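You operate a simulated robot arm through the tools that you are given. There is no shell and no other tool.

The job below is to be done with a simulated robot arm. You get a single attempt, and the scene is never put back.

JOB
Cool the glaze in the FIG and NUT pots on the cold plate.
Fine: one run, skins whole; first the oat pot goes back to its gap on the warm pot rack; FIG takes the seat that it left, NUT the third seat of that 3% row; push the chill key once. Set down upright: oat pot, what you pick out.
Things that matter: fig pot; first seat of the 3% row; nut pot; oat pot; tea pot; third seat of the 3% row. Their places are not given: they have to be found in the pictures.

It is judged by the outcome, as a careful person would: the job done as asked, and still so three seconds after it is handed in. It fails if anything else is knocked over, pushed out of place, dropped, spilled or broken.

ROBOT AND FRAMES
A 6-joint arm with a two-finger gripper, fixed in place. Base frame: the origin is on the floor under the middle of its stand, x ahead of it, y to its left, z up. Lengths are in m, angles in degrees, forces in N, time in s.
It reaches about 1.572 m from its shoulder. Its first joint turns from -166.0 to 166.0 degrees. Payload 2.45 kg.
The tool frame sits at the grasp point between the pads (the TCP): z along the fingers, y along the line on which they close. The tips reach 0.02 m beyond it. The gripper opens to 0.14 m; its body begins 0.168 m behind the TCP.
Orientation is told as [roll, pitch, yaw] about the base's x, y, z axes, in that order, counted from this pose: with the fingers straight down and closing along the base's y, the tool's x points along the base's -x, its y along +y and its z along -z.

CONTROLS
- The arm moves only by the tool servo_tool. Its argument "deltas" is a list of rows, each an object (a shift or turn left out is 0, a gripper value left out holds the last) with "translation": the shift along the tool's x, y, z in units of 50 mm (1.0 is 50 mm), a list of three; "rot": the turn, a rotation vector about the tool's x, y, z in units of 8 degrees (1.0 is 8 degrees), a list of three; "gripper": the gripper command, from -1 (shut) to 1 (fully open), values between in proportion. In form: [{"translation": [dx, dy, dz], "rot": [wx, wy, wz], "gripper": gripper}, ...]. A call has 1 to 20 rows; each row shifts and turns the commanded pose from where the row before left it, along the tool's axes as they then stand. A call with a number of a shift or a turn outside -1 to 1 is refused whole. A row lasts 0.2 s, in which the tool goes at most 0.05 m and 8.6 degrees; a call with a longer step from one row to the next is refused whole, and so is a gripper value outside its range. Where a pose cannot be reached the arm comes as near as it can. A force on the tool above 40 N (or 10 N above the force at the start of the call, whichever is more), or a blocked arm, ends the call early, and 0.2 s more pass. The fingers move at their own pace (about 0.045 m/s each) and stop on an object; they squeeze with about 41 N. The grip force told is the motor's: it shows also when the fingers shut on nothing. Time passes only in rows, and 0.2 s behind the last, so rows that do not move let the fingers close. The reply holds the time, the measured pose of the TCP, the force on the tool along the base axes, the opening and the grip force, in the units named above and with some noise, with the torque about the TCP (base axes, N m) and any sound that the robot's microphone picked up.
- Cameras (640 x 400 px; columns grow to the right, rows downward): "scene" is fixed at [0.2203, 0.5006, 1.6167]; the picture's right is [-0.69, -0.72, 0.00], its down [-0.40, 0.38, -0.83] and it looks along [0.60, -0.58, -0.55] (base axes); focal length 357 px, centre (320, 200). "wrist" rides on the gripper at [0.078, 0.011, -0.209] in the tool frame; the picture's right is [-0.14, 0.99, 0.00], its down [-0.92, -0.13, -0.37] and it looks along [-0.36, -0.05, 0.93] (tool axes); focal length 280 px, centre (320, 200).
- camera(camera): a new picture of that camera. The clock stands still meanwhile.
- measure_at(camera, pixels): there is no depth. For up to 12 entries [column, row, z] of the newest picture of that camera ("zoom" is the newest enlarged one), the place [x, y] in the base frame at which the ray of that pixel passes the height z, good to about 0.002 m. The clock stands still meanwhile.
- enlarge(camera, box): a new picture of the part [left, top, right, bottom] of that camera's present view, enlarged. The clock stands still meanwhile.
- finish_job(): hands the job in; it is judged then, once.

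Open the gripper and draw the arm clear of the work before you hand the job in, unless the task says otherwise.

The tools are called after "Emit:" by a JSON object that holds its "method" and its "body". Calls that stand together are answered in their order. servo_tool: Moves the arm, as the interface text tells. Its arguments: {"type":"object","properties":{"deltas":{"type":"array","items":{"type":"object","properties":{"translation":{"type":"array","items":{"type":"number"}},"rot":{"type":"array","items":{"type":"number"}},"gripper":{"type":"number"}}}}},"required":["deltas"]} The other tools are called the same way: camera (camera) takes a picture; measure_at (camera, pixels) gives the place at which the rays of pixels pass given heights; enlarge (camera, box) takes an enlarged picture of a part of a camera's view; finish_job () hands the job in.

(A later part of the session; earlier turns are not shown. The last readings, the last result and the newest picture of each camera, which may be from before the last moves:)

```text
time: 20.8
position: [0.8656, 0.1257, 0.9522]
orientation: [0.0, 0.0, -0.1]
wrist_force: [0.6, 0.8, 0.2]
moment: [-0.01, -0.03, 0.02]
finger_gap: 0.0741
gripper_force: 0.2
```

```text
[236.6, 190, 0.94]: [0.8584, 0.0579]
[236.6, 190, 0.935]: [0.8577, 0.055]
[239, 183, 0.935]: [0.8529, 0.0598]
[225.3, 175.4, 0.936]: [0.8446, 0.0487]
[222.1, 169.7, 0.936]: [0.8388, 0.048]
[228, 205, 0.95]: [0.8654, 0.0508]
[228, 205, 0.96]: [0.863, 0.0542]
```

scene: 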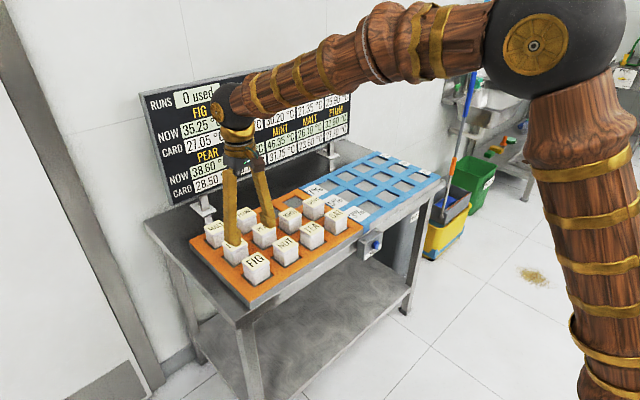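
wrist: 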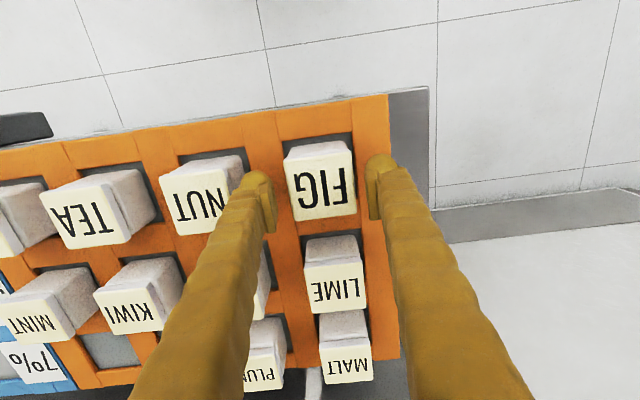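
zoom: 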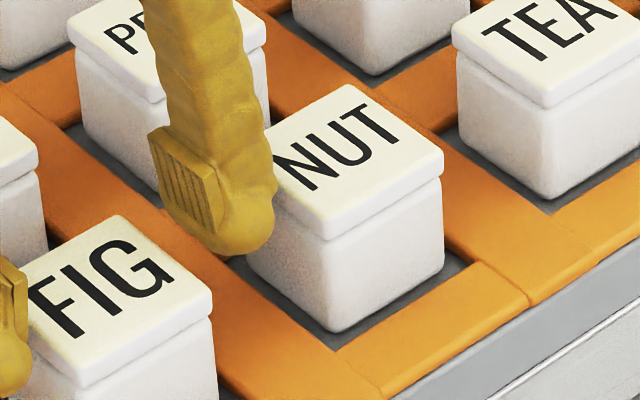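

Clearance to NUT is only ~6 mm, so I narrow to 0.068 m and shift +1.5 mm in y to centre on FIG, then re-check before descending.

Emit:
{"method": "servo_tool", "body": {"deltas": [{"translation": [0, 0.03, 0], "gripper": -0.03}, {"translation": [0, 0, 0]}, {"translation": [0, 0, 0]}]}}

Emit:
{"method": "enlarge", "body": {"camera": "wrist", "box": [240, 130, 400, 230]}}

```text
time: 21.6
position: [0.8659, 0.1287, 0.9511]
orientation: [-0.1, 0.0, -0.1]
wrist_force: [-0.2, 1.4, -0.2]
moment: [0.0, 0.01, -0.03]
finger_gap: 0.068
gripper_force: 0.1
```

```text
4.00 times, centred on (320, 180) of wrist
```

zoom: 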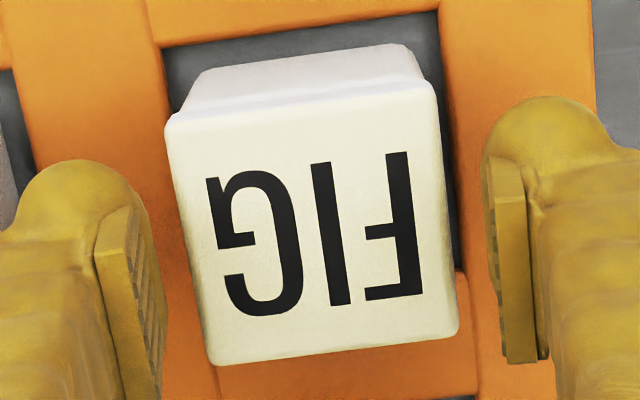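

The lid is evenly centred between the pads. I descend the rest to z≈0.912.

Emit:
{"method": "servo_tool", "body": {"deltas": [{"translation": [0, 0, 0.25]}, {"translation": [0, 0, 0.25]}, {"translation": [0, 0, 0.18]}, {"translation": [0, 0, 0.1]}, {"translation": [0, 0, 0]}]}}

Emit:
{"method": "camera", "body": {"camera": "wrist"}}

Emit:
{"method": "enlarge", "body": {"camera": "scene", "box": [230, 215, 310, 285]}}

```text
time: 22.8
position: [0.8665, 0.1275, 0.9124]
orientation: [0.0, 0.0, 0.0]
wrist_force: [0.5, -0.1, 0.5]
moment: [0.0, 0.01, -0.04]
finger_gap: 0.0681
gripper_force: 0.0
```

```text
taken
```

wrist: 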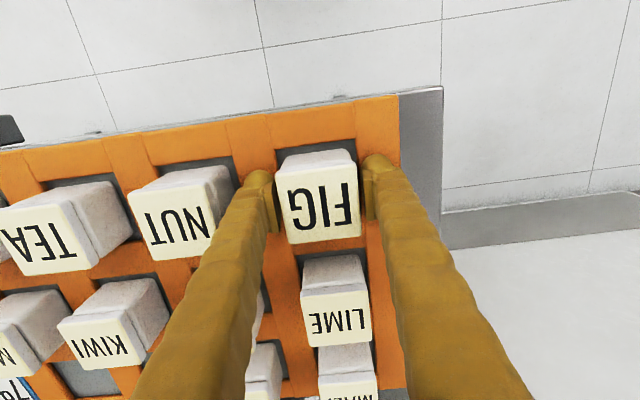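

```text
5.71 times, centred on (270, 250) of scene
```

zoom: 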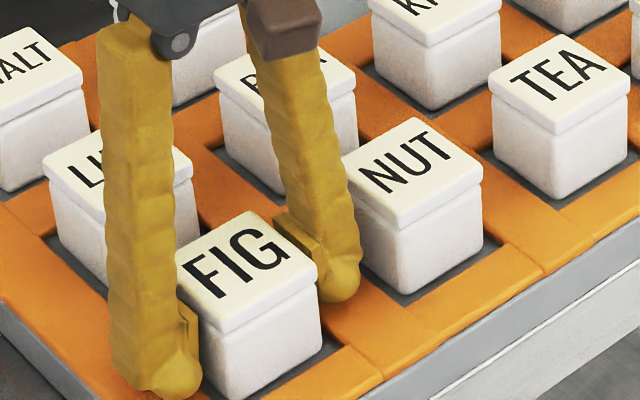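

No contacts; the fingers straddle FIG cleanly. I close the gripper.

Emit:
{"method": "servo_tool", "body": {"deltas": [{"translation": [0, 0, 0], "gripper": -0.4}, {"translation": [0, 0, 0]}, {"translation": [0, 0, 0]}, {"translation": [0, 0, 0]}]}}

```text
time: 23.8
position: [0.8673, 0.127, 0.9116]
orientation: [0.0, 0.0, 0.1]
wrist_force: [0.0, 1.7, 0.8]
moment: [-0.03, -0.03, -0.01]
finger_gap: 0.0575
gripper_force: 41.0
```

Gripped at 0.0575 m. I lift straight up to about z=1.05.

Emit:
{"method": "servo_tool", "body": {"deltas": [{"translation": [0, 0, -0.1]}, {"translation": [0, 0, -0.2]}, {"translation": [0, 0, -0.35]}, {"translation": [0, 0, -0.5]}, {"translation": [0, 0, -0.6]}, {"translation": [0, 0, -0.5]}, {"translation": [0, 0, -0.35]}, {"translation": [0, 0, -0.2]}, {"translation": [0, 0, 0]}]}}

Emit:
{"method": "camera", "body": {"camera": "wrist"}}

```text
time: 25.8
position: [0.8661, 0.1281, 1.052]
orientation: [0.0, 0.0, 0.0]
wrist_force: [0.1, -0.9, -4.0]
moment: [0.01, 0.01, 0.02]
finger_gap: 0.0578
gripper_force: 41.7
```

```text
taken
```

wrist: 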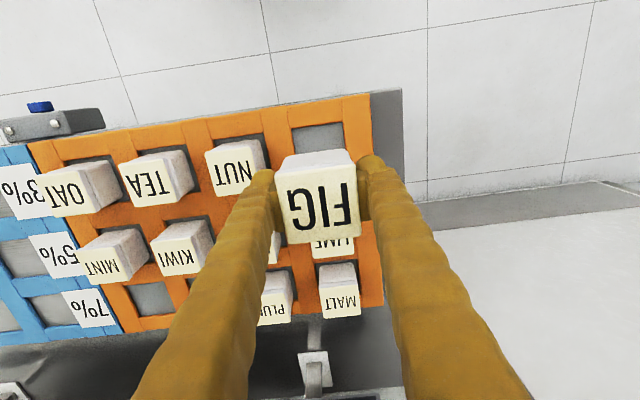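

FIG is held well. I carry it in -y by 0.491 m to above the first 3% seat.

Emit:
{"method": "servo_tool", "body": {"deltas": [{"translation": [0, -0.3, 0]}, {"translation": [0, -0.6, 0]}, {"translation": [0, -0.8, 0]}, {"translation": [0, -0.85, 0]}, {"translation": [0, -0.85, 0]}, {"translation": [0, -0.85, 0]}, {"translation": [0, -0.85, 0]}, {"translation": [0, -0.85, 0]}, {"translation": [0, -0.85, 0]}, {"translation": [0, -0.85, 0]}, {"translation": [0, -0.8, 0]}, {"translation": [0, -0.7, 0]}, {"translation": [0, -0.45, 0]}, {"translation": [0, -0.22, 0]}, {"translation": [0, 0, 0]}, {"translation": [0, 0, 0]}]}}

Emit:
{"method": "camera", "body": {"camera": "wrist"}}

Emit:
{"method": "camera", "body": {"camera": "scene"}}

Emit:
{"method": "enlarge", "body": {"camera": "wrist", "box": [264, 100, 392, 180]}}

```text
time: 29.2
position: [0.8657, -0.3624, 1.0514]
orientation: [0.0, 0.0, 0.0]
wrist_force: [-0.7, -0.1, -3.5]
moment: [-0.02, 0.0, 0.05]
finger_gap: 0.0577
gripper_force: 41.4
```

```text
taken
```

wrist: 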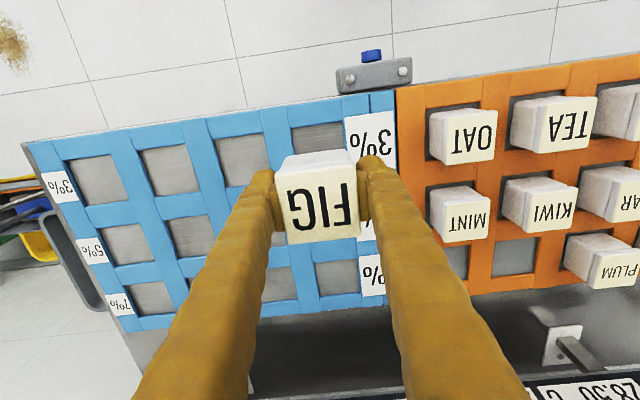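

```text
taken
```

scene: 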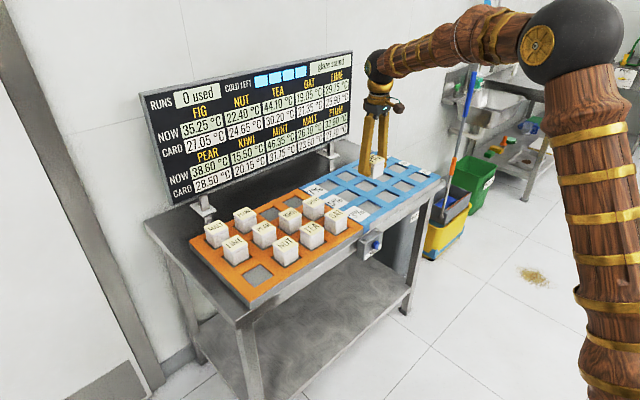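

```text
5.00 times, centred on (328, 140) of wrist
```

zoom: 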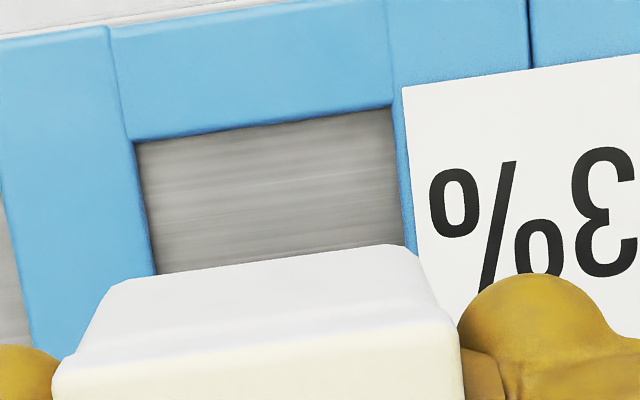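

Measuring the first seat's front corners in this zoom.

Emit:
{"method": "measure_at", "body": {"camera": "zoom", "pixels": [[135, 143, 0.884], [393, 105, 0.884], [155, 272, 0.884], [415, 250, 0.884], [118, 285, 1.01], [410, 245, 1.01]]}}

```text
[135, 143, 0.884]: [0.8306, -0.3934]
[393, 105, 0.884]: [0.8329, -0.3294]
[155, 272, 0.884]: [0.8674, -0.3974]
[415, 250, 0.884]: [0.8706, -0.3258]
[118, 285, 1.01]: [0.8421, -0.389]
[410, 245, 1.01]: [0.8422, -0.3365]
```

Seat centre y≈-0.362 and pot ≈-0.3625; aligned. I lower to z≈0.925.

Emit:
{"method": "servo_tool", "body": {"deltas": [{"translation": [0, 0, 0.3]}, {"translation": [0, 0, 0.5]}, {"translation": [0, 0, 0.5]}, {"translation": [0, 0, 0.5]}, {"translation": [0, 0, 0.4]}, {"translation": [0, 0, 0.2]}, {"translation": [0, 0, 0.1]}, {"translation": [0, 0, 0]}]}}

Emit:
{"method": "enlarge", "body": {"camera": "wrist", "box": [264, 100, 392, 180]}}

Emit:
{"method": "enlarge", "body": {"camera": "scene", "box": [320, 140, 430, 240]}}

```text
time: 31.0
position: [0.8674, -0.3629, 0.9267]
orientation: [-0.1, 0.0, 0.0]
wrist_force: [0.3, -0.5, -4.0]
moment: [0.02, 0.03, 0.01]
finger_gap: 0.0573
gripper_force: 41.4
```

```text
5.00 times, centred on (328, 140) of wrist
```

zoom: 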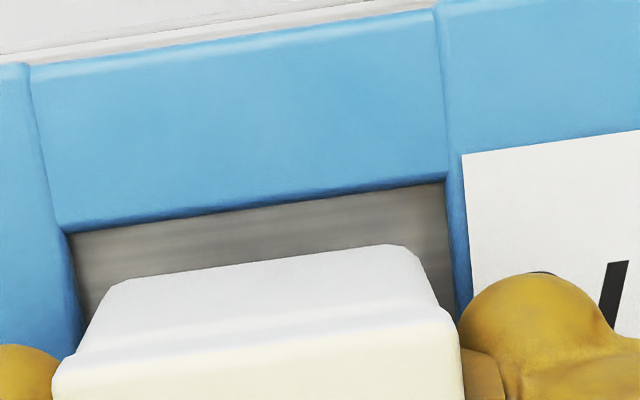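

```text
4.00 times, centred on (375, 190) of scene
```

zoom: 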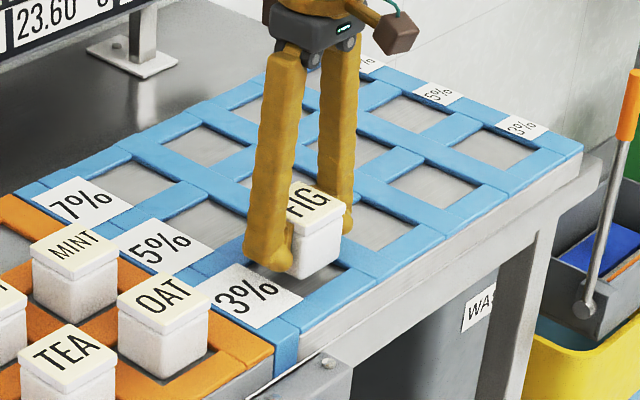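

FIG hangs centrally over the seat. I lower in small steps to the expected contact.

Emit:
{"method": "servo_tool", "body": {"deltas": [{"translation": [0, 0, 0.08]}, {"translation": [0, 0, 0.08]}, {"translation": [0, 0, 0.06]}, {"translation": [0, 0, 0.03]}, {"translation": [0, 0, 0]}]}}

```text
time: 32.2
position: [0.8665, -0.3628, 0.9152]
orientation: [0.0, 0.1, 0.0]
wrist_force: [0.0, -0.6, -3.7]
moment: [0.03, 0.01, 0.02]
finger_gap: 0.0573
gripper_force: 40.6
```

No contact yet at z≈0.915; I go on in 1 mm steps.

Emit:
{"method": "servo_tool", "body": {"deltas": [{"translation": [0, 0, 0.02]}, {"translation": [0, 0, 0.02]}, {"translation": [0, 0, 0]}]}}

```text
time: 33.0
position: [0.8655, -0.3637, 0.9119]
orientation: [0.0, 0.0, 0.0]
wrist_force: [1.0, -0.3, -4.1]
moment: [-0.03, 0.0, 0.0]
finger_gap: 0.0575
gripper_force: 40.9
```

Still carrying full weight (-4.1 N); another millimetre.

Emit:
{"method": "servo_tool", "body": {"deltas": [{"translation": [0, 0, 0.02]}, {"translation": [0, 0, 0]}]}}

```text
time: 33.6
position: [0.8662, -0.3636, 0.9119]
orientation: [0.1, 0.0, 0.0]
wrist_force: [-1.1, 0.4, 2.6]
moment: [0.01, 0.06, 0.0]
finger_gap: 0.0575
gripper_force: 41.0
```

Contact with the seat floor (+2.6 N). I release to 0.072 m.

Emit:
{"method": "servo_tool", "body": {"deltas": [{"translation": [0, 0, -0.005]}, {"translation": [0, 0, 0], "gripper": 0.03}, {"translation": [0, 0, 0]}, {"translation": [0, 0, 0]}]}}

Emit:
{"method": "camera", "body": {"camera": "wrist"}}

Emit:
{"method": "enlarge", "body": {"camera": "scene", "box": [320, 140, 430, 240]}}

```text
time: 34.6
position: [0.8658, -0.3633, 0.9119]
orientation: [0.0, 0.0, -0.1]
wrist_force: [-0.7, -0.1, -0.1]
moment: [-0.01, -0.03, 0.01]
finger_gap: 0.0721
gripper_force: 0.1
```

```text
taken
```

wrist: 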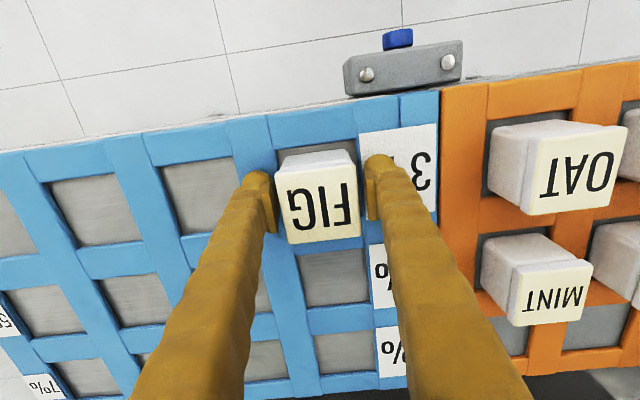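

```text
4.00 times, centred on (375, 190) of scene
```

zoom: 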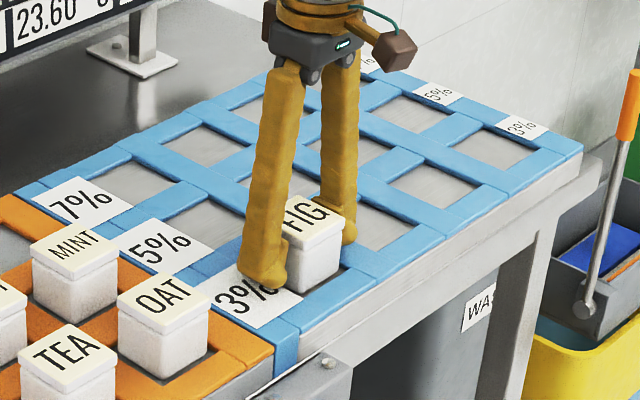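

FIG is standing in the first 3% seat. I lift and travel to above NUT (y≈0.023).

Emit:
{"method": "servo_tool", "body": {"deltas": [{"translation": [0, 0, -0.1]}, {"translation": [0, 0, -0.3]}, {"translation": [0, 0, -0.6]}, {"translation": [0, 0, -0.7]}, {"translation": [0, 0, -0.7]}, {"translation": [0, 0, -0.4]}, {"translation": [0, 0.4, 0]}, {"translation": [0, 0.8, 0]}, {"translation": [0, 0.9, 0]}, {"translation": [0, 0.9, 0]}, {"translation": [0, 0.9, 0]}, {"translation": [0, 0.9, 0]}, {"translation": [0, 0.9, 0]}, {"translation": [0, 0.9, 0]}, {"translation": [0, 0.7, 0]}, {"translation": [0, 0.3, 0]}, {"translation": [0, 0.12, 0]}, {"translation": [0, 0, 0]}, {"translation": [0, 0, 0]}]}}

Emit:
{"method": "camera", "body": {"camera": "wrist"}}

Emit:
{"method": "enlarge", "body": {"camera": "wrist", "box": [264, 105, 392, 205]}}

Emit:
{"method": "camera", "body": {"camera": "scene"}}

```text
time: 38.6
position: [0.865, 0.0234, 1.0522]
orientation: [0.0, 0.1, -0.1]
wrist_force: [0.7, 0.7, 0.2]
moment: [0.03, 0.02, 0.01]
finger_gap: 0.0721
gripper_force: 0.1
```

```text
taken
```

wrist: 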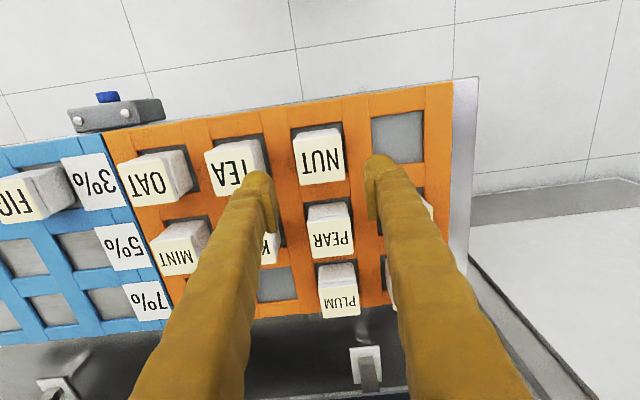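

```text
4.00 times, centred on (328, 155) of wrist
```

zoom: 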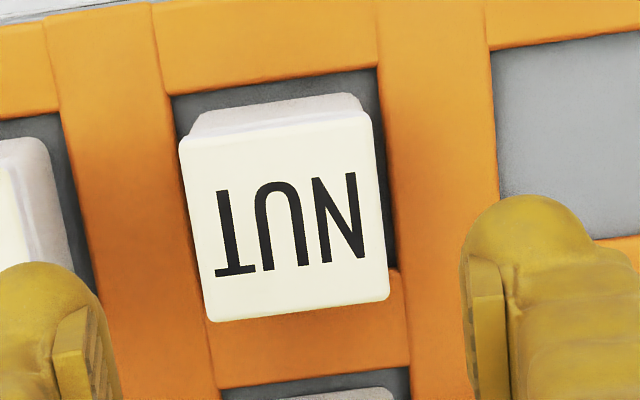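

```text
taken
```

scene: 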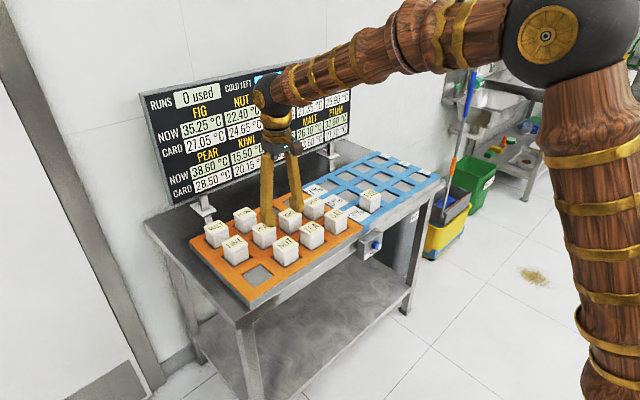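

Measuring NUT's lid corners.

Emit:
{"method": "measure_at", "body": {"camera": "zoom", "pixels": [[180, 140, 0.936], [368, 112, 0.936], [388, 298, 0.936], [208, 322, 0.936], [172, 96, 0.884], [377, 68, 0.884]]}}

```text
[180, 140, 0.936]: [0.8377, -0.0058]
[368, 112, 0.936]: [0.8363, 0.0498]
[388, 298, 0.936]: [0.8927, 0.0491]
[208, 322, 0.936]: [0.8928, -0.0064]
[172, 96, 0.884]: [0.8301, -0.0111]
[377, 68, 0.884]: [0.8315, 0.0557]
```

NUT centre ≈(0.8649,0.0217), not turned. I narrow to 0.068 m, shift -1.5 mm in y, and descend partway.

Emit:
{"method": "servo_tool", "body": {"deltas": [{"translation": [0, -0.03, 0], "gripper": -0.03}, {"translation": [0, 0, 0.4]}, {"translation": [0, 0, 0.5]}, {"translation": [0, 0, 0.5]}, {"translation": [0, 0, 0.37]}, {"translation": [0, 0, 0.25]}, {"translation": [0, 0, 0]}]}}

Emit:
{"method": "enlarge", "body": {"camera": "wrist", "box": [200, 130, 400, 255]}}

Emit:
{"method": "enlarge", "body": {"camera": "scene", "box": [240, 190, 350, 280]}}

```text
time: 40.2
position: [0.8663, 0.0208, 0.9521]
orientation: [0.0, 0.0, 0.0]
wrist_force: [0.2, 0.5, -0.6]
moment: [0.01, 0.0, 0.02]
finger_gap: 0.0679
gripper_force: 0.0
```

```text
3.20 times, centred on (300, 192) of wrist
```

zoom: 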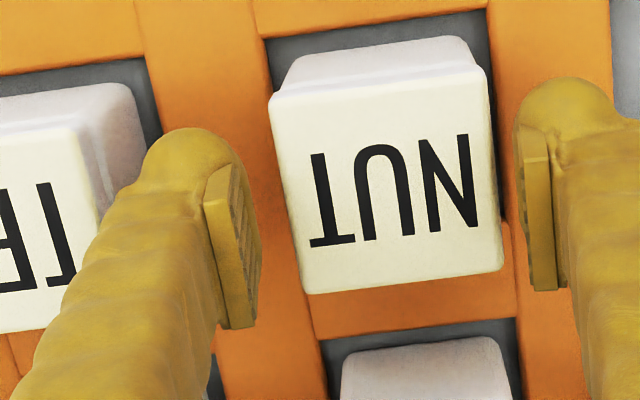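

```text
4.44 times, centred on (295, 235) of scene
```

zoom: 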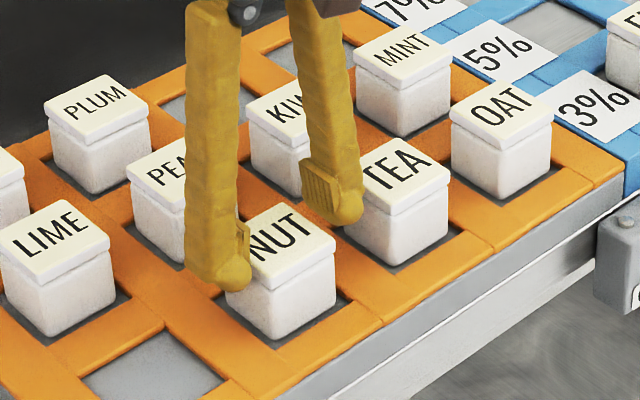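

NUT sits about 1 mm toward the +y finger, so I shift +1.2 mm in y and descend to z≈0.912.

Emit:
{"method": "servo_tool", "body": {"deltas": [{"translation": [0, 0.025, 0]}, {"translation": [0, 0, 0.25]}, {"translation": [0, 0, 0.25]}, {"translation": [0, 0, 0.18]}, {"translation": [0, 0, 0.12]}, {"translation": [0, 0, 0]}]}}

Emit:
{"method": "enlarge", "body": {"camera": "wrist", "box": [200, 130, 400, 255]}}

Emit:
{"method": "enlarge", "body": {"camera": "scene", "box": [240, 190, 350, 280]}}

```text
time: 41.6
position: [0.8656, 0.0221, 0.9115]
orientation: [0.0, 0.0, 0.0]
wrist_force: [0.1, -0.7, 0.1]
moment: [0.04, -0.03, -0.04]
finger_gap: 0.068
gripper_force: 0.1
```

```text
3.20 times, centred on (300, 192) of wrist
```

zoom: 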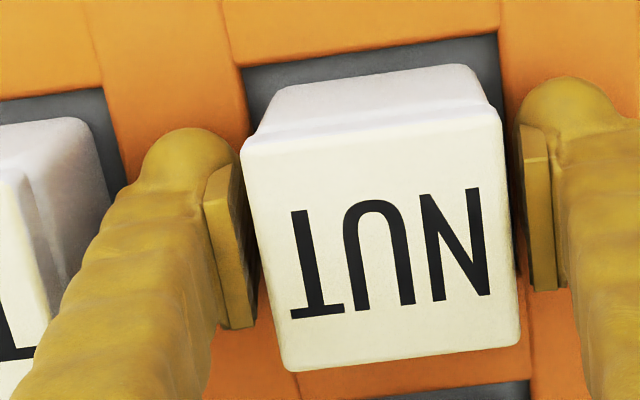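

```text
4.44 times, centred on (295, 235) of scene
```

zoom: 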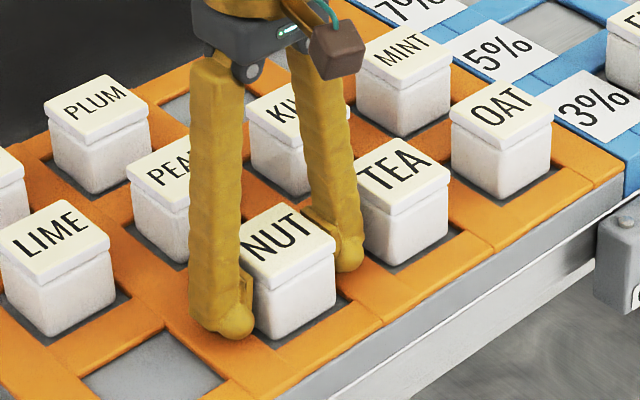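

The fingers straddle NUT without touching TEA. I close the gripper.

Emit:
{"method": "servo_tool", "body": {"deltas": [{"translation": [0, 0, 0], "gripper": -0.4}, {"translation": [0, 0, 0]}, {"translation": [0, 0, 0]}, {"translation": [0, 0, 0]}]}}

```text
time: 42.6
position: [0.8658, 0.0218, 0.9118]
orientation: [-0.1, -0.1, 0.0]
wrist_force: [-0.5, 1.4, -0.7]
moment: [0.0, 0.0, 0.0]
finger_gap: 0.0575
gripper_force: 40.4
```

Gripped at 0.0575 m. I lift NUT straight up.

Emit:
{"method": "servo_tool", "body": {"deltas": [{"translation": [0, 0, -0.1]}, {"translation": [0, 0, -0.2]}, {"translation": [0, 0, -0.35]}, {"translation": [0, 0, -0.5]}, {"translation": [0, 0, -0.6]}, {"translation": [0, 0, -0.5]}, {"translation": [0, 0, -0.35]}, {"translation": [0, 0, -0.2]}, {"translation": [0, 0, 0]}]}}

Emit:
{"method": "camera", "body": {"camera": "wrist"}}

```text
time: 44.6
position: [0.865, 0.022, 1.0521]
orientation: [0.0, 0.0, 0.0]
wrist_force: [-0.2, -0.1, -4.4]
moment: [0.0, -0.05, 0.0]
finger_gap: 0.0579
gripper_force: 41.4
```

```text
taken
```

wrist: 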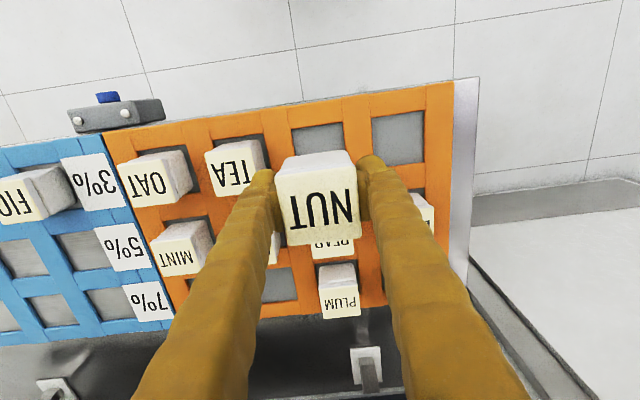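

NUT is held. I carry it -0.5945 m in y to above the third 3% seat (y≈-0.5725).

Emit:
{"method": "servo_tool", "body": {"deltas": [{"translation": [0, -0.3, 0]}, {"translation": [0, -0.6, 0]}, {"translation": [0, -0.8, 0]}, {"translation": [0, -0.9, 0]}, {"translation": [0, -0.9, 0]}, {"translation": [0, -0.9, 0]}, {"translation": [0, -0.9, 0]}, {"translation": [0, -0.9, 0]}, {"translation": [0, -0.9, 0]}, {"translation": [0, -0.9, 0]}, {"translation": [0, -0.9, 0]}, {"translation": [0, -0.9, 0]}, {"translation": [0, -0.8, 0]}, {"translation": [0, -0.65, 0]}, {"translation": [0, -0.4, 0]}, {"translation": [0, -0.24, 0]}, {"translation": [0, 0, 0]}, {"translation": [0, 0, 0]}]}}

Emit:
{"method": "camera", "body": {"camera": "wrist"}}

Emit:
{"method": "camera", "body": {"camera": "scene"}}

Emit:
{"method": "enlarge", "body": {"camera": "wrist", "box": [264, 100, 392, 180]}}

```text
time: 48.4
position: [0.8669, -0.5703, 1.052]
orientation: [-0.1, -0.1, 0.0]
wrist_force: [0.4, -0.1, -3.7]
moment: [0.01, 0.01, 0.0]
finger_gap: 0.0576
gripper_force: 40.8
```

```text
taken
```

wrist: 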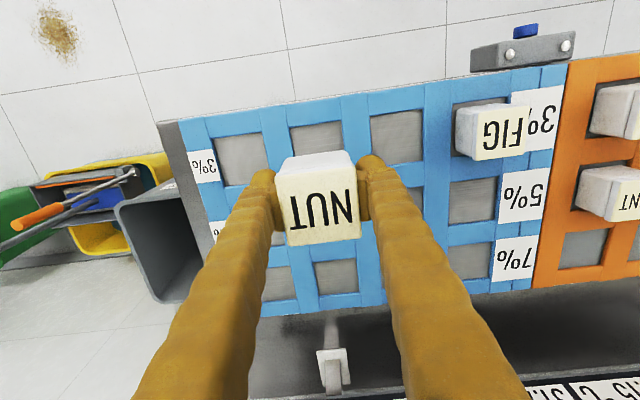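

```text
taken
```

scene: 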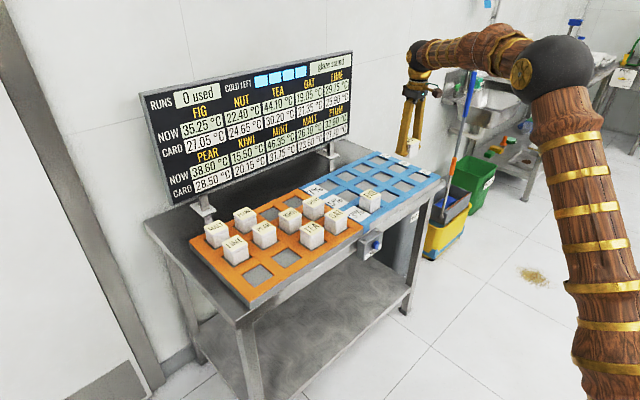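

```text
5.00 times, centred on (328, 140) of wrist
```

zoom: 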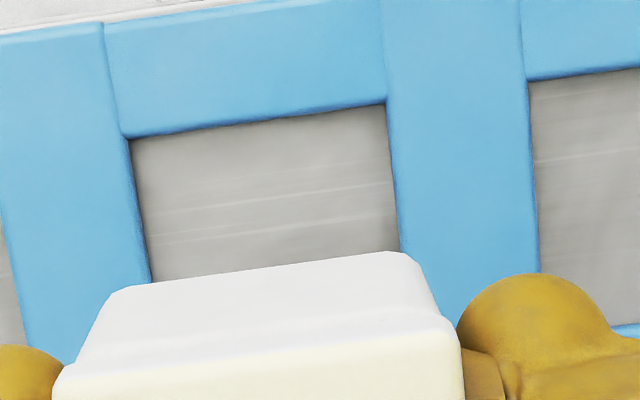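

FIG is in seat 1, seat 2 is at (397,135), NUT hangs over seat 3. I measure its corners.

Emit:
{"method": "measure_at", "body": {"camera": "zoom", "pixels": [[130, 140, 0.884], [387, 103, 0.884], [150, 280, 0.884], [399, 240, 0.884], [120, 288, 1.01], [410, 250, 1.01]]}}

Emit:
{"method": "servo_tool", "body": {"deltas": [{"translation": [0, 0, 0]}]}}

```text
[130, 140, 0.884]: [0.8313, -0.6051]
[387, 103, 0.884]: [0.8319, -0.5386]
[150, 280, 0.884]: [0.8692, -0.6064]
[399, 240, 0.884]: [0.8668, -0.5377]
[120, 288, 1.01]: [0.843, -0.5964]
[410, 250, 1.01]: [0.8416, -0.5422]
```

```text
time: 48.8
position: [0.8665, -0.571, 1.052]
orientation: [0.0, 0.0, -0.1]
wrist_force: [-0.1, 0.2, -3.4]
moment: [0.0, 0.0, -0.01]
finger_gap: 0.0577
gripper_force: 41.2
```

Seat centre y≈-0.572; I shift -1.8 mm in y, -1 mm in x and lower to z≈0.927.

Emit:
{"method": "servo_tool", "body": {"deltas": [{"translation": [0.02, -0.036, 0.3]}, {"translation": [0, 0, 0.5]}, {"translation": [0, 0, 0.5]}, {"translation": [0, 0, 0.5]}, {"translation": [0, 0, 0.4]}, {"translation": [0, 0, 0.2]}, {"translation": [0, 0, 0.1]}, {"translation": [0, 0, 0]}]}}

Emit:
{"method": "enlarge", "body": {"camera": "wrist", "box": [264, 100, 392, 180]}}

Emit:
{"method": "enlarge", "body": {"camera": "scene", "box": [350, 130, 460, 230]}}

```text
time: 50.6
position: [0.8648, -0.5742, 0.9255]
orientation: [0.0, 0.0, 0.1]
wrist_force: [-0.3, -0.4, -3.4]
moment: [-0.01, -0.01, 0.01]
finger_gap: 0.0575
gripper_force: 40.8
```

```text
5.00 times, centred on (328, 140) of wrist
```

zoom: 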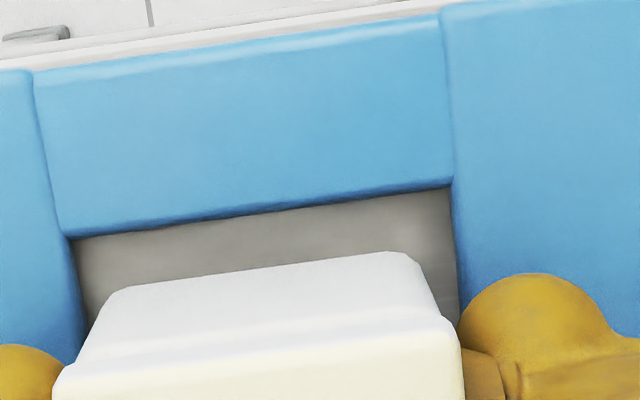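

```text
4.00 times, centred on (405, 180) of scene
```

zoom: 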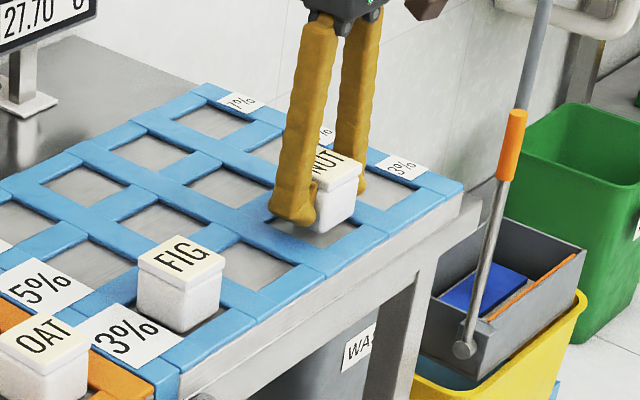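

NUT is over the third seat, centred. I lower in small steps.

Emit:
{"method": "servo_tool", "body": {"deltas": [{"translation": [0, 0, 0.08]}, {"translation": [0, 0, 0.08]}, {"translation": [0, 0, 0.06]}, {"translation": [0, 0, 0.03]}, {"translation": [0, 0, 0]}]}}

```text
time: 51.8
position: [0.8659, -0.5742, 0.9136]
orientation: [0.0, 0.0, 0.0]
wrist_force: [0.4, 0.2, -2.2]
moment: [0.02, 0.0, -0.01]
finger_gap: 0.0576
gripper_force: 41.0
```

Near contact (force -2.2 N). I continue by 1 mm.

Emit:
{"method": "servo_tool", "body": {"deltas": [{"translation": [0, 0, 0.02]}, {"translation": [0, 0, 0]}]}}

```text
time: 52.4
position: [0.8643, -0.5721, 0.9134]
orientation: [-0.1, -0.1, 0.0]
wrist_force: [0.2, 0.0, -3.3]
moment: [-0.01, -0.03, -0.01]
finger_gap: 0.0574
gripper_force: 41.0
```

Still carrying the weight; another millimetre.

Emit:
{"method": "servo_tool", "body": {"deltas": [{"translation": [0, 0, 0.02]}, {"translation": [0, 0, 0]}]}}

```text
time: 53.0
position: [0.8645, -0.5725, 0.9121]
orientation: [0.0, -0.1, 0.0]
wrist_force: [-0.4, 0.3, -3.7]
moment: [-0.02, 0.03, -0.01]
finger_gap: 0.0576
gripper_force: 40.9
```

Still -3.7 N; one more millimetre.

Emit:
{"method": "servo_tool", "body": {"deltas": [{"translation": [0, 0, 0.02]}, {"translation": [0, 0, 0]}]}}

```text
time: 53.6
position: [0.8658, -0.5738, 0.9109]
orientation: [0.0, -0.1, 0.1]
wrist_force: [-0.5, 2.5, 5.3]
moment: [0.06, 0.22, -0.11]
finger_gap: 0.0576
gripper_force: 41.0
```

Contact with the seat floor (+5.3 N). I ease up slightly and release to 0.072 m.

Emit:
{"method": "servo_tool", "body": {"deltas": [{"translation": [0, 0, -0.008]}, {"translation": [0, 0, 0], "gripper": 0.03}, {"translation": [0, 0, 0]}, {"translation": [0, 0, 0]}]}}

Emit:
{"method": "camera", "body": {"camera": "wrist"}}

Emit:
{"method": "enlarge", "body": {"camera": "scene", "box": [350, 130, 460, 230]}}

```text
time: 54.6
position: [0.8652, -0.5737, 0.9106]
orientation: [0.1, 0.0, 0.0]
wrist_force: [-1.2, 0.0, 0.7]
moment: [0.0, -0.03, 0.01]
finger_gap: 0.0721
gripper_force: 0.0
```

```text
taken
```

wrist: 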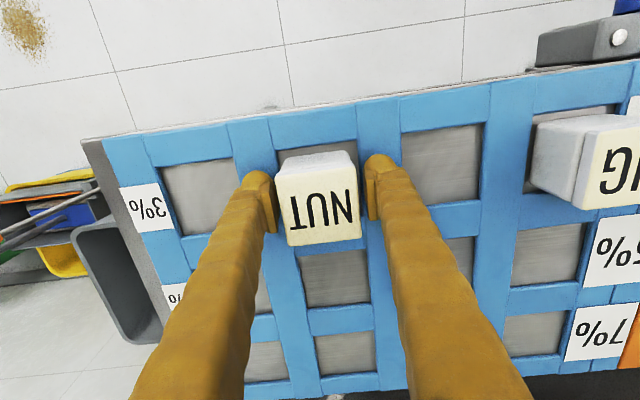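

```text
4.00 times, centred on (405, 180) of scene
```

zoom: 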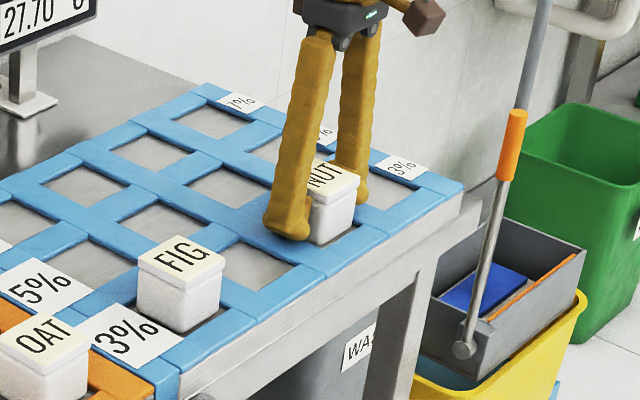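

NUT is standing in the third seat. I lift away and move back toward the robot to a spot facing the CHILL key for a closer look.

Emit:
{"method": "servo_tool", "body": {"deltas": [{"translation": [0, 0, -0.1]}, {"translation": [0, 0, -0.3]}, {"translation": [0, 0, -0.6]}, {"translation": [0, 0, -0.8]}, {"translation": [0, 0, -0.9]}, {"translation": [0, 0, -0.9]}, {"translation": [0, 0, -0.6]}, {"translation": [0.6, 0.6, 0]}, {"translation": [0.65, 0.65, 0]}, {"translation": [0.65, 0.65, 0]}, {"translation": [0.65, 0.65, 0]}, {"translation": [0.65, 0.65, 0]}, {"translation": [0.65, 0.65, 0]}, {"translation": [0.4, 0.65, 0]}, {"translation": [0, 0.65, 0]}, {"translation": [0, 0.65, 0]}, {"translation": [0, 0.3, 0]}, {"translation": [0, 0, 0], "gripper": -1}, {"translation": [0, 0, 0]}]}}

Emit:
{"method": "camera", "body": {"camera": "wrist"}}

Emit:
{"method": "camera", "body": {"camera": "scene"}}

```text
time: 58.6
position: [0.651, -0.2702, 1.1208]
orientation: [0.0, 0.0, 0.0]
wrist_force: [0.9, -0.6, -1.0]
moment: [0.02, -0.01, 0.01]
finger_gap: 0.0195
gripper_force: 0.1
```

```text
taken
```

wrist: 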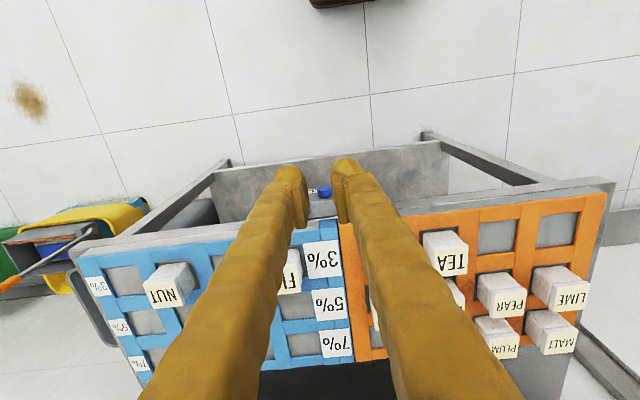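

```text
taken
```

scene: 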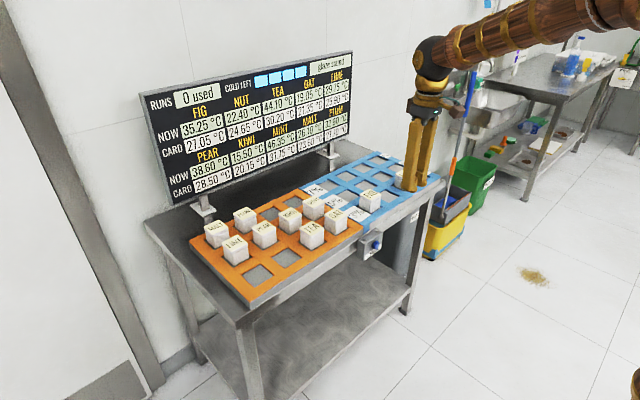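

The key is visible between the fingers at about (324,192) in the wrist view and (376,246) in the scene view. I enlarge both for triangulation.

Emit:
{"method": "enlarge", "body": {"camera": "wrist", "box": [290, 165, 362, 225]}}

Emit:
{"method": "enlarge", "body": {"camera": "scene", "box": [352, 228, 400, 262]}}

```text
6.67 times, centred on (326, 195) of wrist
```

zoom: 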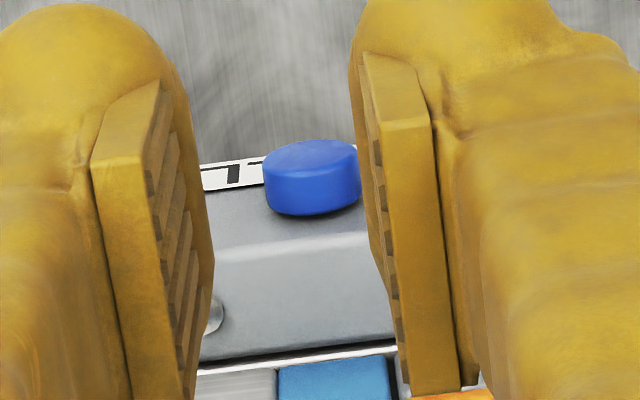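

```text
11.76 times, centred on (376, 245) of scene
```

zoom: 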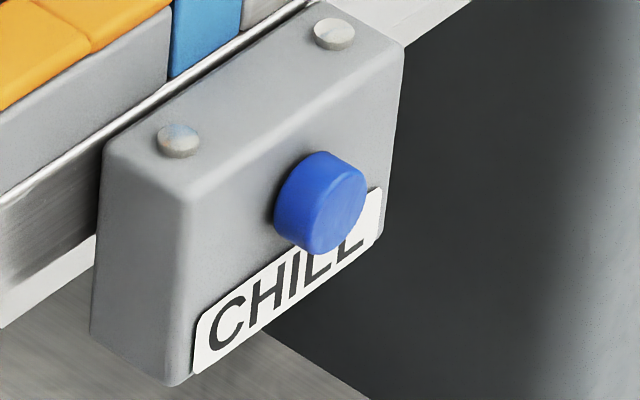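

Triangulating the centre of the key's front face.

Emit:
{"method": "measure_at", "body": {"camera": "wrist", "pixels": [[324.65, 189.75, 0.8], [324.65, 189.75, 0.9], [317.6, 189.8, 0.83], [331.6, 187, 0.83]]}}

Emit:
{"method": "measure_at", "body": {"camera": "scene", "pixels": [[377.4, 245.7, 0.8], [377.4, 245.7, 0.9], [382.4, 230.3, 0.87], [363.7, 243.2, 0.87]]}}

```text
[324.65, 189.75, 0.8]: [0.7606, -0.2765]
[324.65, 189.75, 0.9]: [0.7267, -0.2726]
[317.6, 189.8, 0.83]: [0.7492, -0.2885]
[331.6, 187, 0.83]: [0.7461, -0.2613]
```

```text
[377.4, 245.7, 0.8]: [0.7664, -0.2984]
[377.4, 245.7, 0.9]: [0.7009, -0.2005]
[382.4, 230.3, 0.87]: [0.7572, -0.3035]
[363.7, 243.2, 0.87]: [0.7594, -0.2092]
```

Key face centre ≈(0.752,-0.2756,0.823), facing the robot. I descend in front of it (x≈0.65), closing the fingers fully, then tilt the tips forward 32°.

Emit:
{"method": "servo_tool", "body": {"deltas": [{"translation": [0, -0.1, 0.5]}, {"translation": [0, 0, 0.8]}, {"translation": [0, 0, 0.9]}, {"translation": [0, 0, 0.9]}, {"translation": [0, 0, 0.9]}, {"translation": [0, 0, 0.7]}, {"translation": [0, 0, 0.5]}, {"translation": [0, 0, 0]}, {"translation": [0, 0, 0], "rot": [0, -0.8, 0]}, {"translation": [0, 0, 0], "rot": [0, -0.8, 0]}, {"translation": [0, 0, 0], "rot": [0, -0.8, 0]}, {"translation": [0, 0, 0], "rot": [0, -0.8, 0]}, {"translation": [0, 0, 0], "rot": [0, -0.8, 0]}, {"translation": [0, 0, 0]}, {"translation": [0, 0, 0]}]}}

Emit:
{"method": "camera", "body": {"camera": "wrist"}}

Emit:
{"method": "camera", "body": {"camera": "scene"}}

```text
time: 61.8
position: [0.6528, -0.2733, 0.8612]
orientation: [0.0, -31.9, 0.0]
wrist_force: [0.6, 0.2, -0.1]
moment: [0.04, 0.0, 0.0]
finger_gap: 0.0
gripper_force: 29.6
```

```text
taken
```

wrist: 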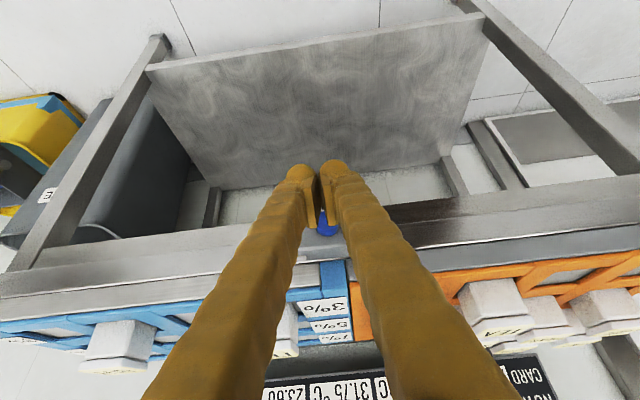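

```text
taken
```

scene: 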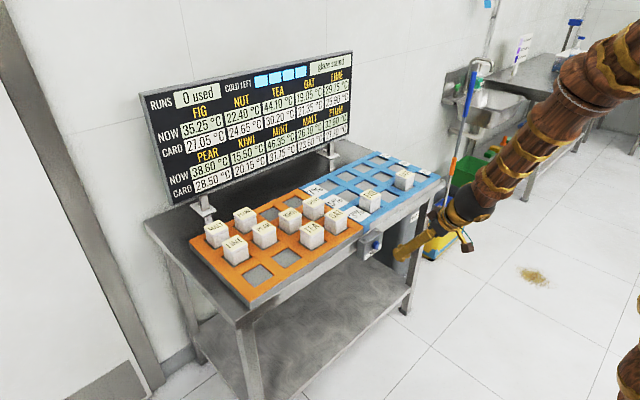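

The key is now visible just ahead of the closed fingertips at (326,222). I enlarge it to refine its position from this new viewpoint.

Emit:
{"method": "enlarge", "body": {"camera": "wrist", "box": [280, 150, 376, 250]}}

Emit:
{"method": "enlarge", "body": {"camera": "scene", "box": [340, 190, 490, 290]}}

```text
4.00 times, centred on (328, 200) of wrist
```

zoom: 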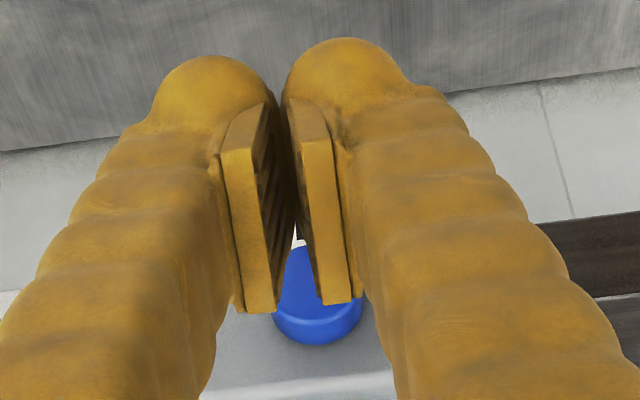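

```text
4.00 times, centred on (415, 240) of scene
```

zoom: 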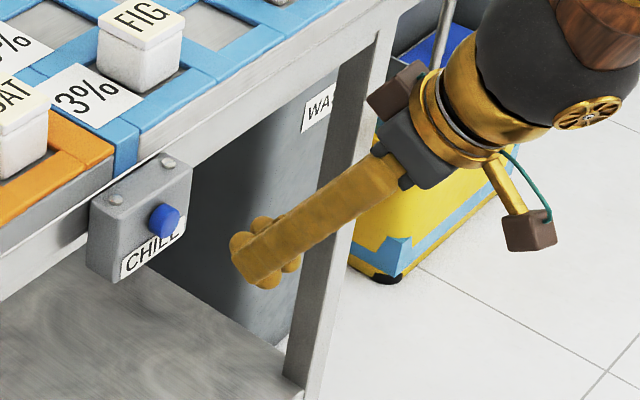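

Checking the key centre from this view at z=0.823, and the finger seam column.

Emit:
{"method": "measure_at", "body": {"camera": "wrist", "pixels": [[327.5, 221, 0.823], [316, 227, 0.823], [338.8, 227, 0.823], [327.5, 232, 0.833]]}}

```text
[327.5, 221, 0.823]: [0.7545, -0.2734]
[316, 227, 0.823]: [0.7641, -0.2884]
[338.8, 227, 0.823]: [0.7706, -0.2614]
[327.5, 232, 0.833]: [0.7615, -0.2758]
```

Key y≈-0.275. I move in to about x=0.70, z=0.829, short of contact, and look from the scene camera.

Emit:
{"method": "servo_tool", "body": {"deltas": [{"translation": [-0.153, -0.02, 0.347]}, {"translation": [-0.153, -0.02, 0.347]}, {"translation": [-0.152, 0, 0.347]}, {"translation": [0, 0, 0]}, {"translation": [0, 0, 0]}]}}

Emit:
{"method": "enlarge", "body": {"camera": "scene", "box": [340, 200, 450, 290]}}

Emit:
{"method": "enlarge", "body": {"camera": "wrist", "box": [280, 150, 376, 250]}}

```text
time: 63.0
position: [0.6982, -0.2766, 0.8289]
orientation: [0.0, -32.0, 0.0]
wrist_force: [-0.3, -0.8, 0.7]
moment: [0.02, 0.03, 0.0]
finger_gap: 0.0
gripper_force: 29.1
```

```text
4.44 times, centred on (395, 245) of scene
```

zoom: 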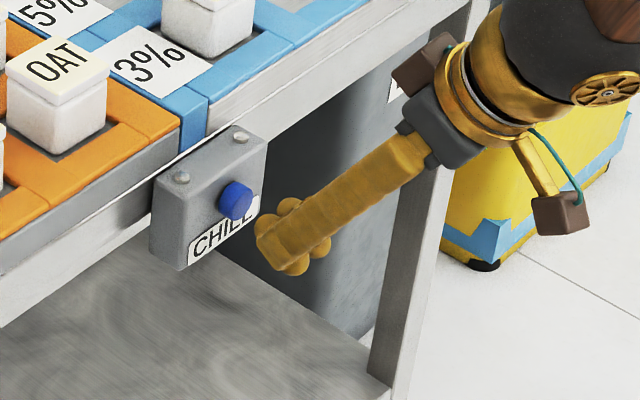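

```text
4.00 times, centred on (328, 200) of wrist
```

zoom: 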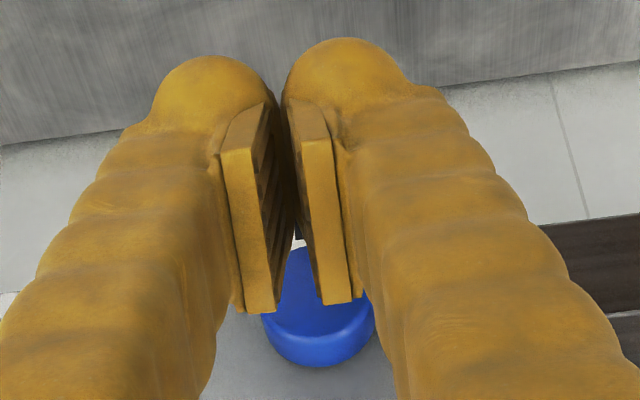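

Aligned in y within ~2 mm, with the tips at the key's height. I advance along +x to about x=0.722 in 5 mm rows.

Emit:
{"method": "servo_tool", "body": {"deltas": [{"translation": [-0.0848, 0.01, 0.053]}, {"translation": [-0.0848, 0.01, 0.053]}, {"translation": [-0.0848, 0, 0.053]}, {"translation": [-0.0848, 0, 0.053]}, {"translation": [-0.0848, 0, 0.053]}, {"translation": [0, 0, 0]}]}}

Emit:
{"method": "enlarge", "body": {"camera": "scene", "box": [350, 215, 420, 275]}}

```text
time: 64.4
position: [0.7235, -0.2742, 0.8293]
orientation: [-0.1, -31.9, 0.0]
wrist_force: [0.1, 0.0, 0.7]
moment: [0.0, -0.03, -0.02]
finger_gap: 0.0
gripper_force: 29.7
```

```text
6.67 times, centred on (385, 245) of scene
```

zoom: 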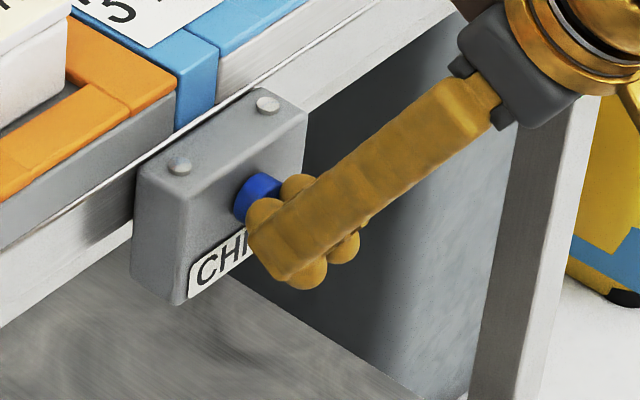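

The fingertip knobs are just in front of the key. I advance in 2 mm rows and watch force and sound.

Emit:
{"method": "servo_tool", "body": {"deltas": [{"translation": [-0.0339, 0, 0.0212]}, {"translation": [-0.0339, 0, 0.0212]}, {"translation": [0, 0, 0]}]}}

```text
time: 65.2
position: [0.7282, -0.2753, 0.8286]
orientation: [0.1, -31.9, 0.0]
wrist_force: [-2.3, 0.2, 0.7]
moment: [0.0, 0.0, 0.02]
finger_gap: 0.0064
gripper_force: 29.6
```

Light contact (-2.3 N in x), and the finger gap reads 0.0064. I look before pushing further.

Emit:
{"method": "enlarge", "body": {"camera": "scene", "box": [350, 215, 420, 275]}}

Emit:
{"method": "enlarge", "body": {"camera": "wrist", "box": [270, 140, 390, 260]}}

Emit:
{"method": "enlarge", "body": {"camera": "scene", "box": [140, 50, 360, 210]}}

```text
6.67 times, centred on (385, 245) of scene
```

zoom: 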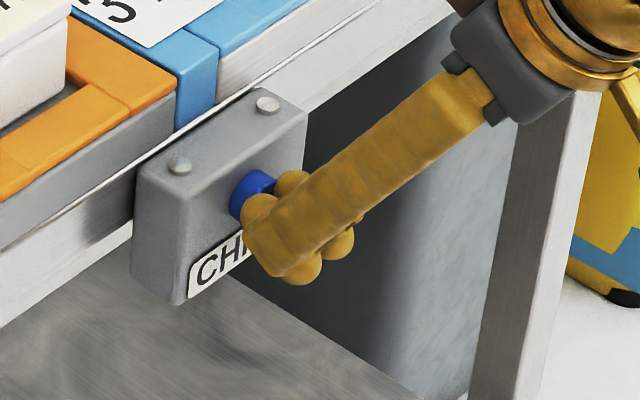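

```text
3.33 times, centred on (330, 200) of wrist
```

zoom: 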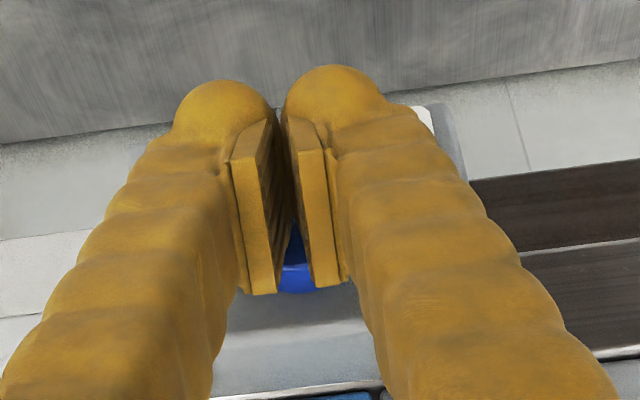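

```text
2.50 times, centred on (250, 130) of scene
```

zoom: 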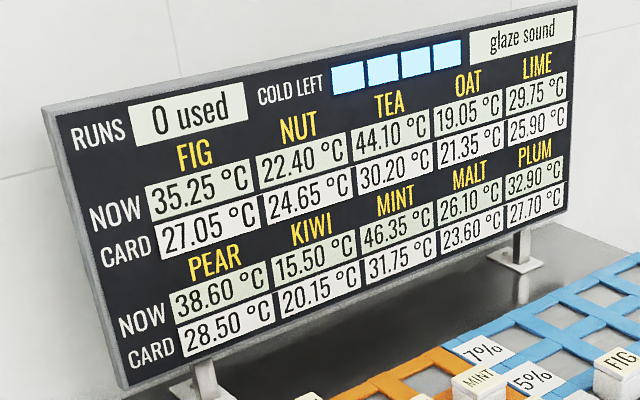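

The run count is still 0; the two knobs are straddling the key's rim and being wedged apart, so this isn't a clean push. I back off 15 mm, open the fingers to 0.03 m and shift in -y so only the +y finger's knob faces the key's centre.

Emit:
{"method": "servo_tool", "body": {"deltas": [{"translation": [0.127, 0, -0.08]}, {"translation": [0.127, 0, -0.08]}, {"translation": [0.032, -0.26, 0.051], "gripper": -0.571}, {"translation": [0, -0.265, 0]}, {"translation": [0, 0, 0]}, {"translation": [0, 0, 0]}]}}

Emit:
{"method": "enlarge", "body": {"camera": "wrist", "box": [260, 140, 400, 260]}}

Emit:
{"method": "enlarge", "body": {"camera": "scene", "box": [350, 215, 420, 275]}}

```text
time: 66.6
position: [0.7137, -0.3008, 0.8266]
orientation: [0.0, -32.0, 0.1]
wrist_force: [0.1, -0.3, -0.2]
moment: [-0.01, -0.01, 0.0]
finger_gap: 0.0298
gripper_force: 0.2
```

```text
3.33 times, centred on (330, 200) of wrist
```

zoom: 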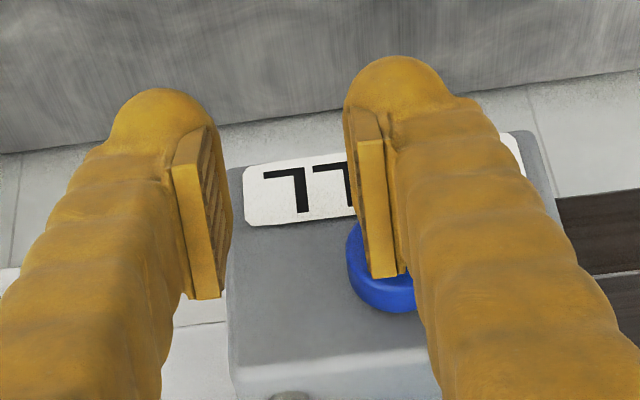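

```text
6.67 times, centred on (385, 245) of scene
```

zoom: 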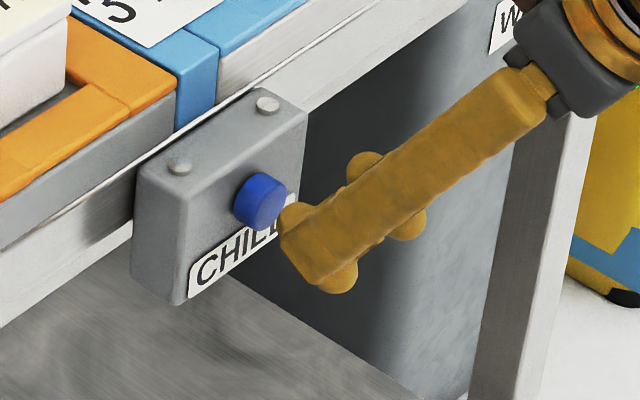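

Measuring the key's visible left edge and bottom in this view to confirm its y.

Emit:
{"method": "measure_at", "body": {"camera": "wrist", "pixels": [[338.1, 219.5, 0.823], [350, 233.6, 0.836], [355, 219.5, 0.823], [344.1, 181.6, 0.81], [366, 190, 0.81]]}}

```text
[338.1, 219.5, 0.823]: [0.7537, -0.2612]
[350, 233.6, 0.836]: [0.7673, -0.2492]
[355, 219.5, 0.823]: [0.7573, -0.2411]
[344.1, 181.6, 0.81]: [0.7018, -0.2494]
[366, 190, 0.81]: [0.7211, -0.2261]
```

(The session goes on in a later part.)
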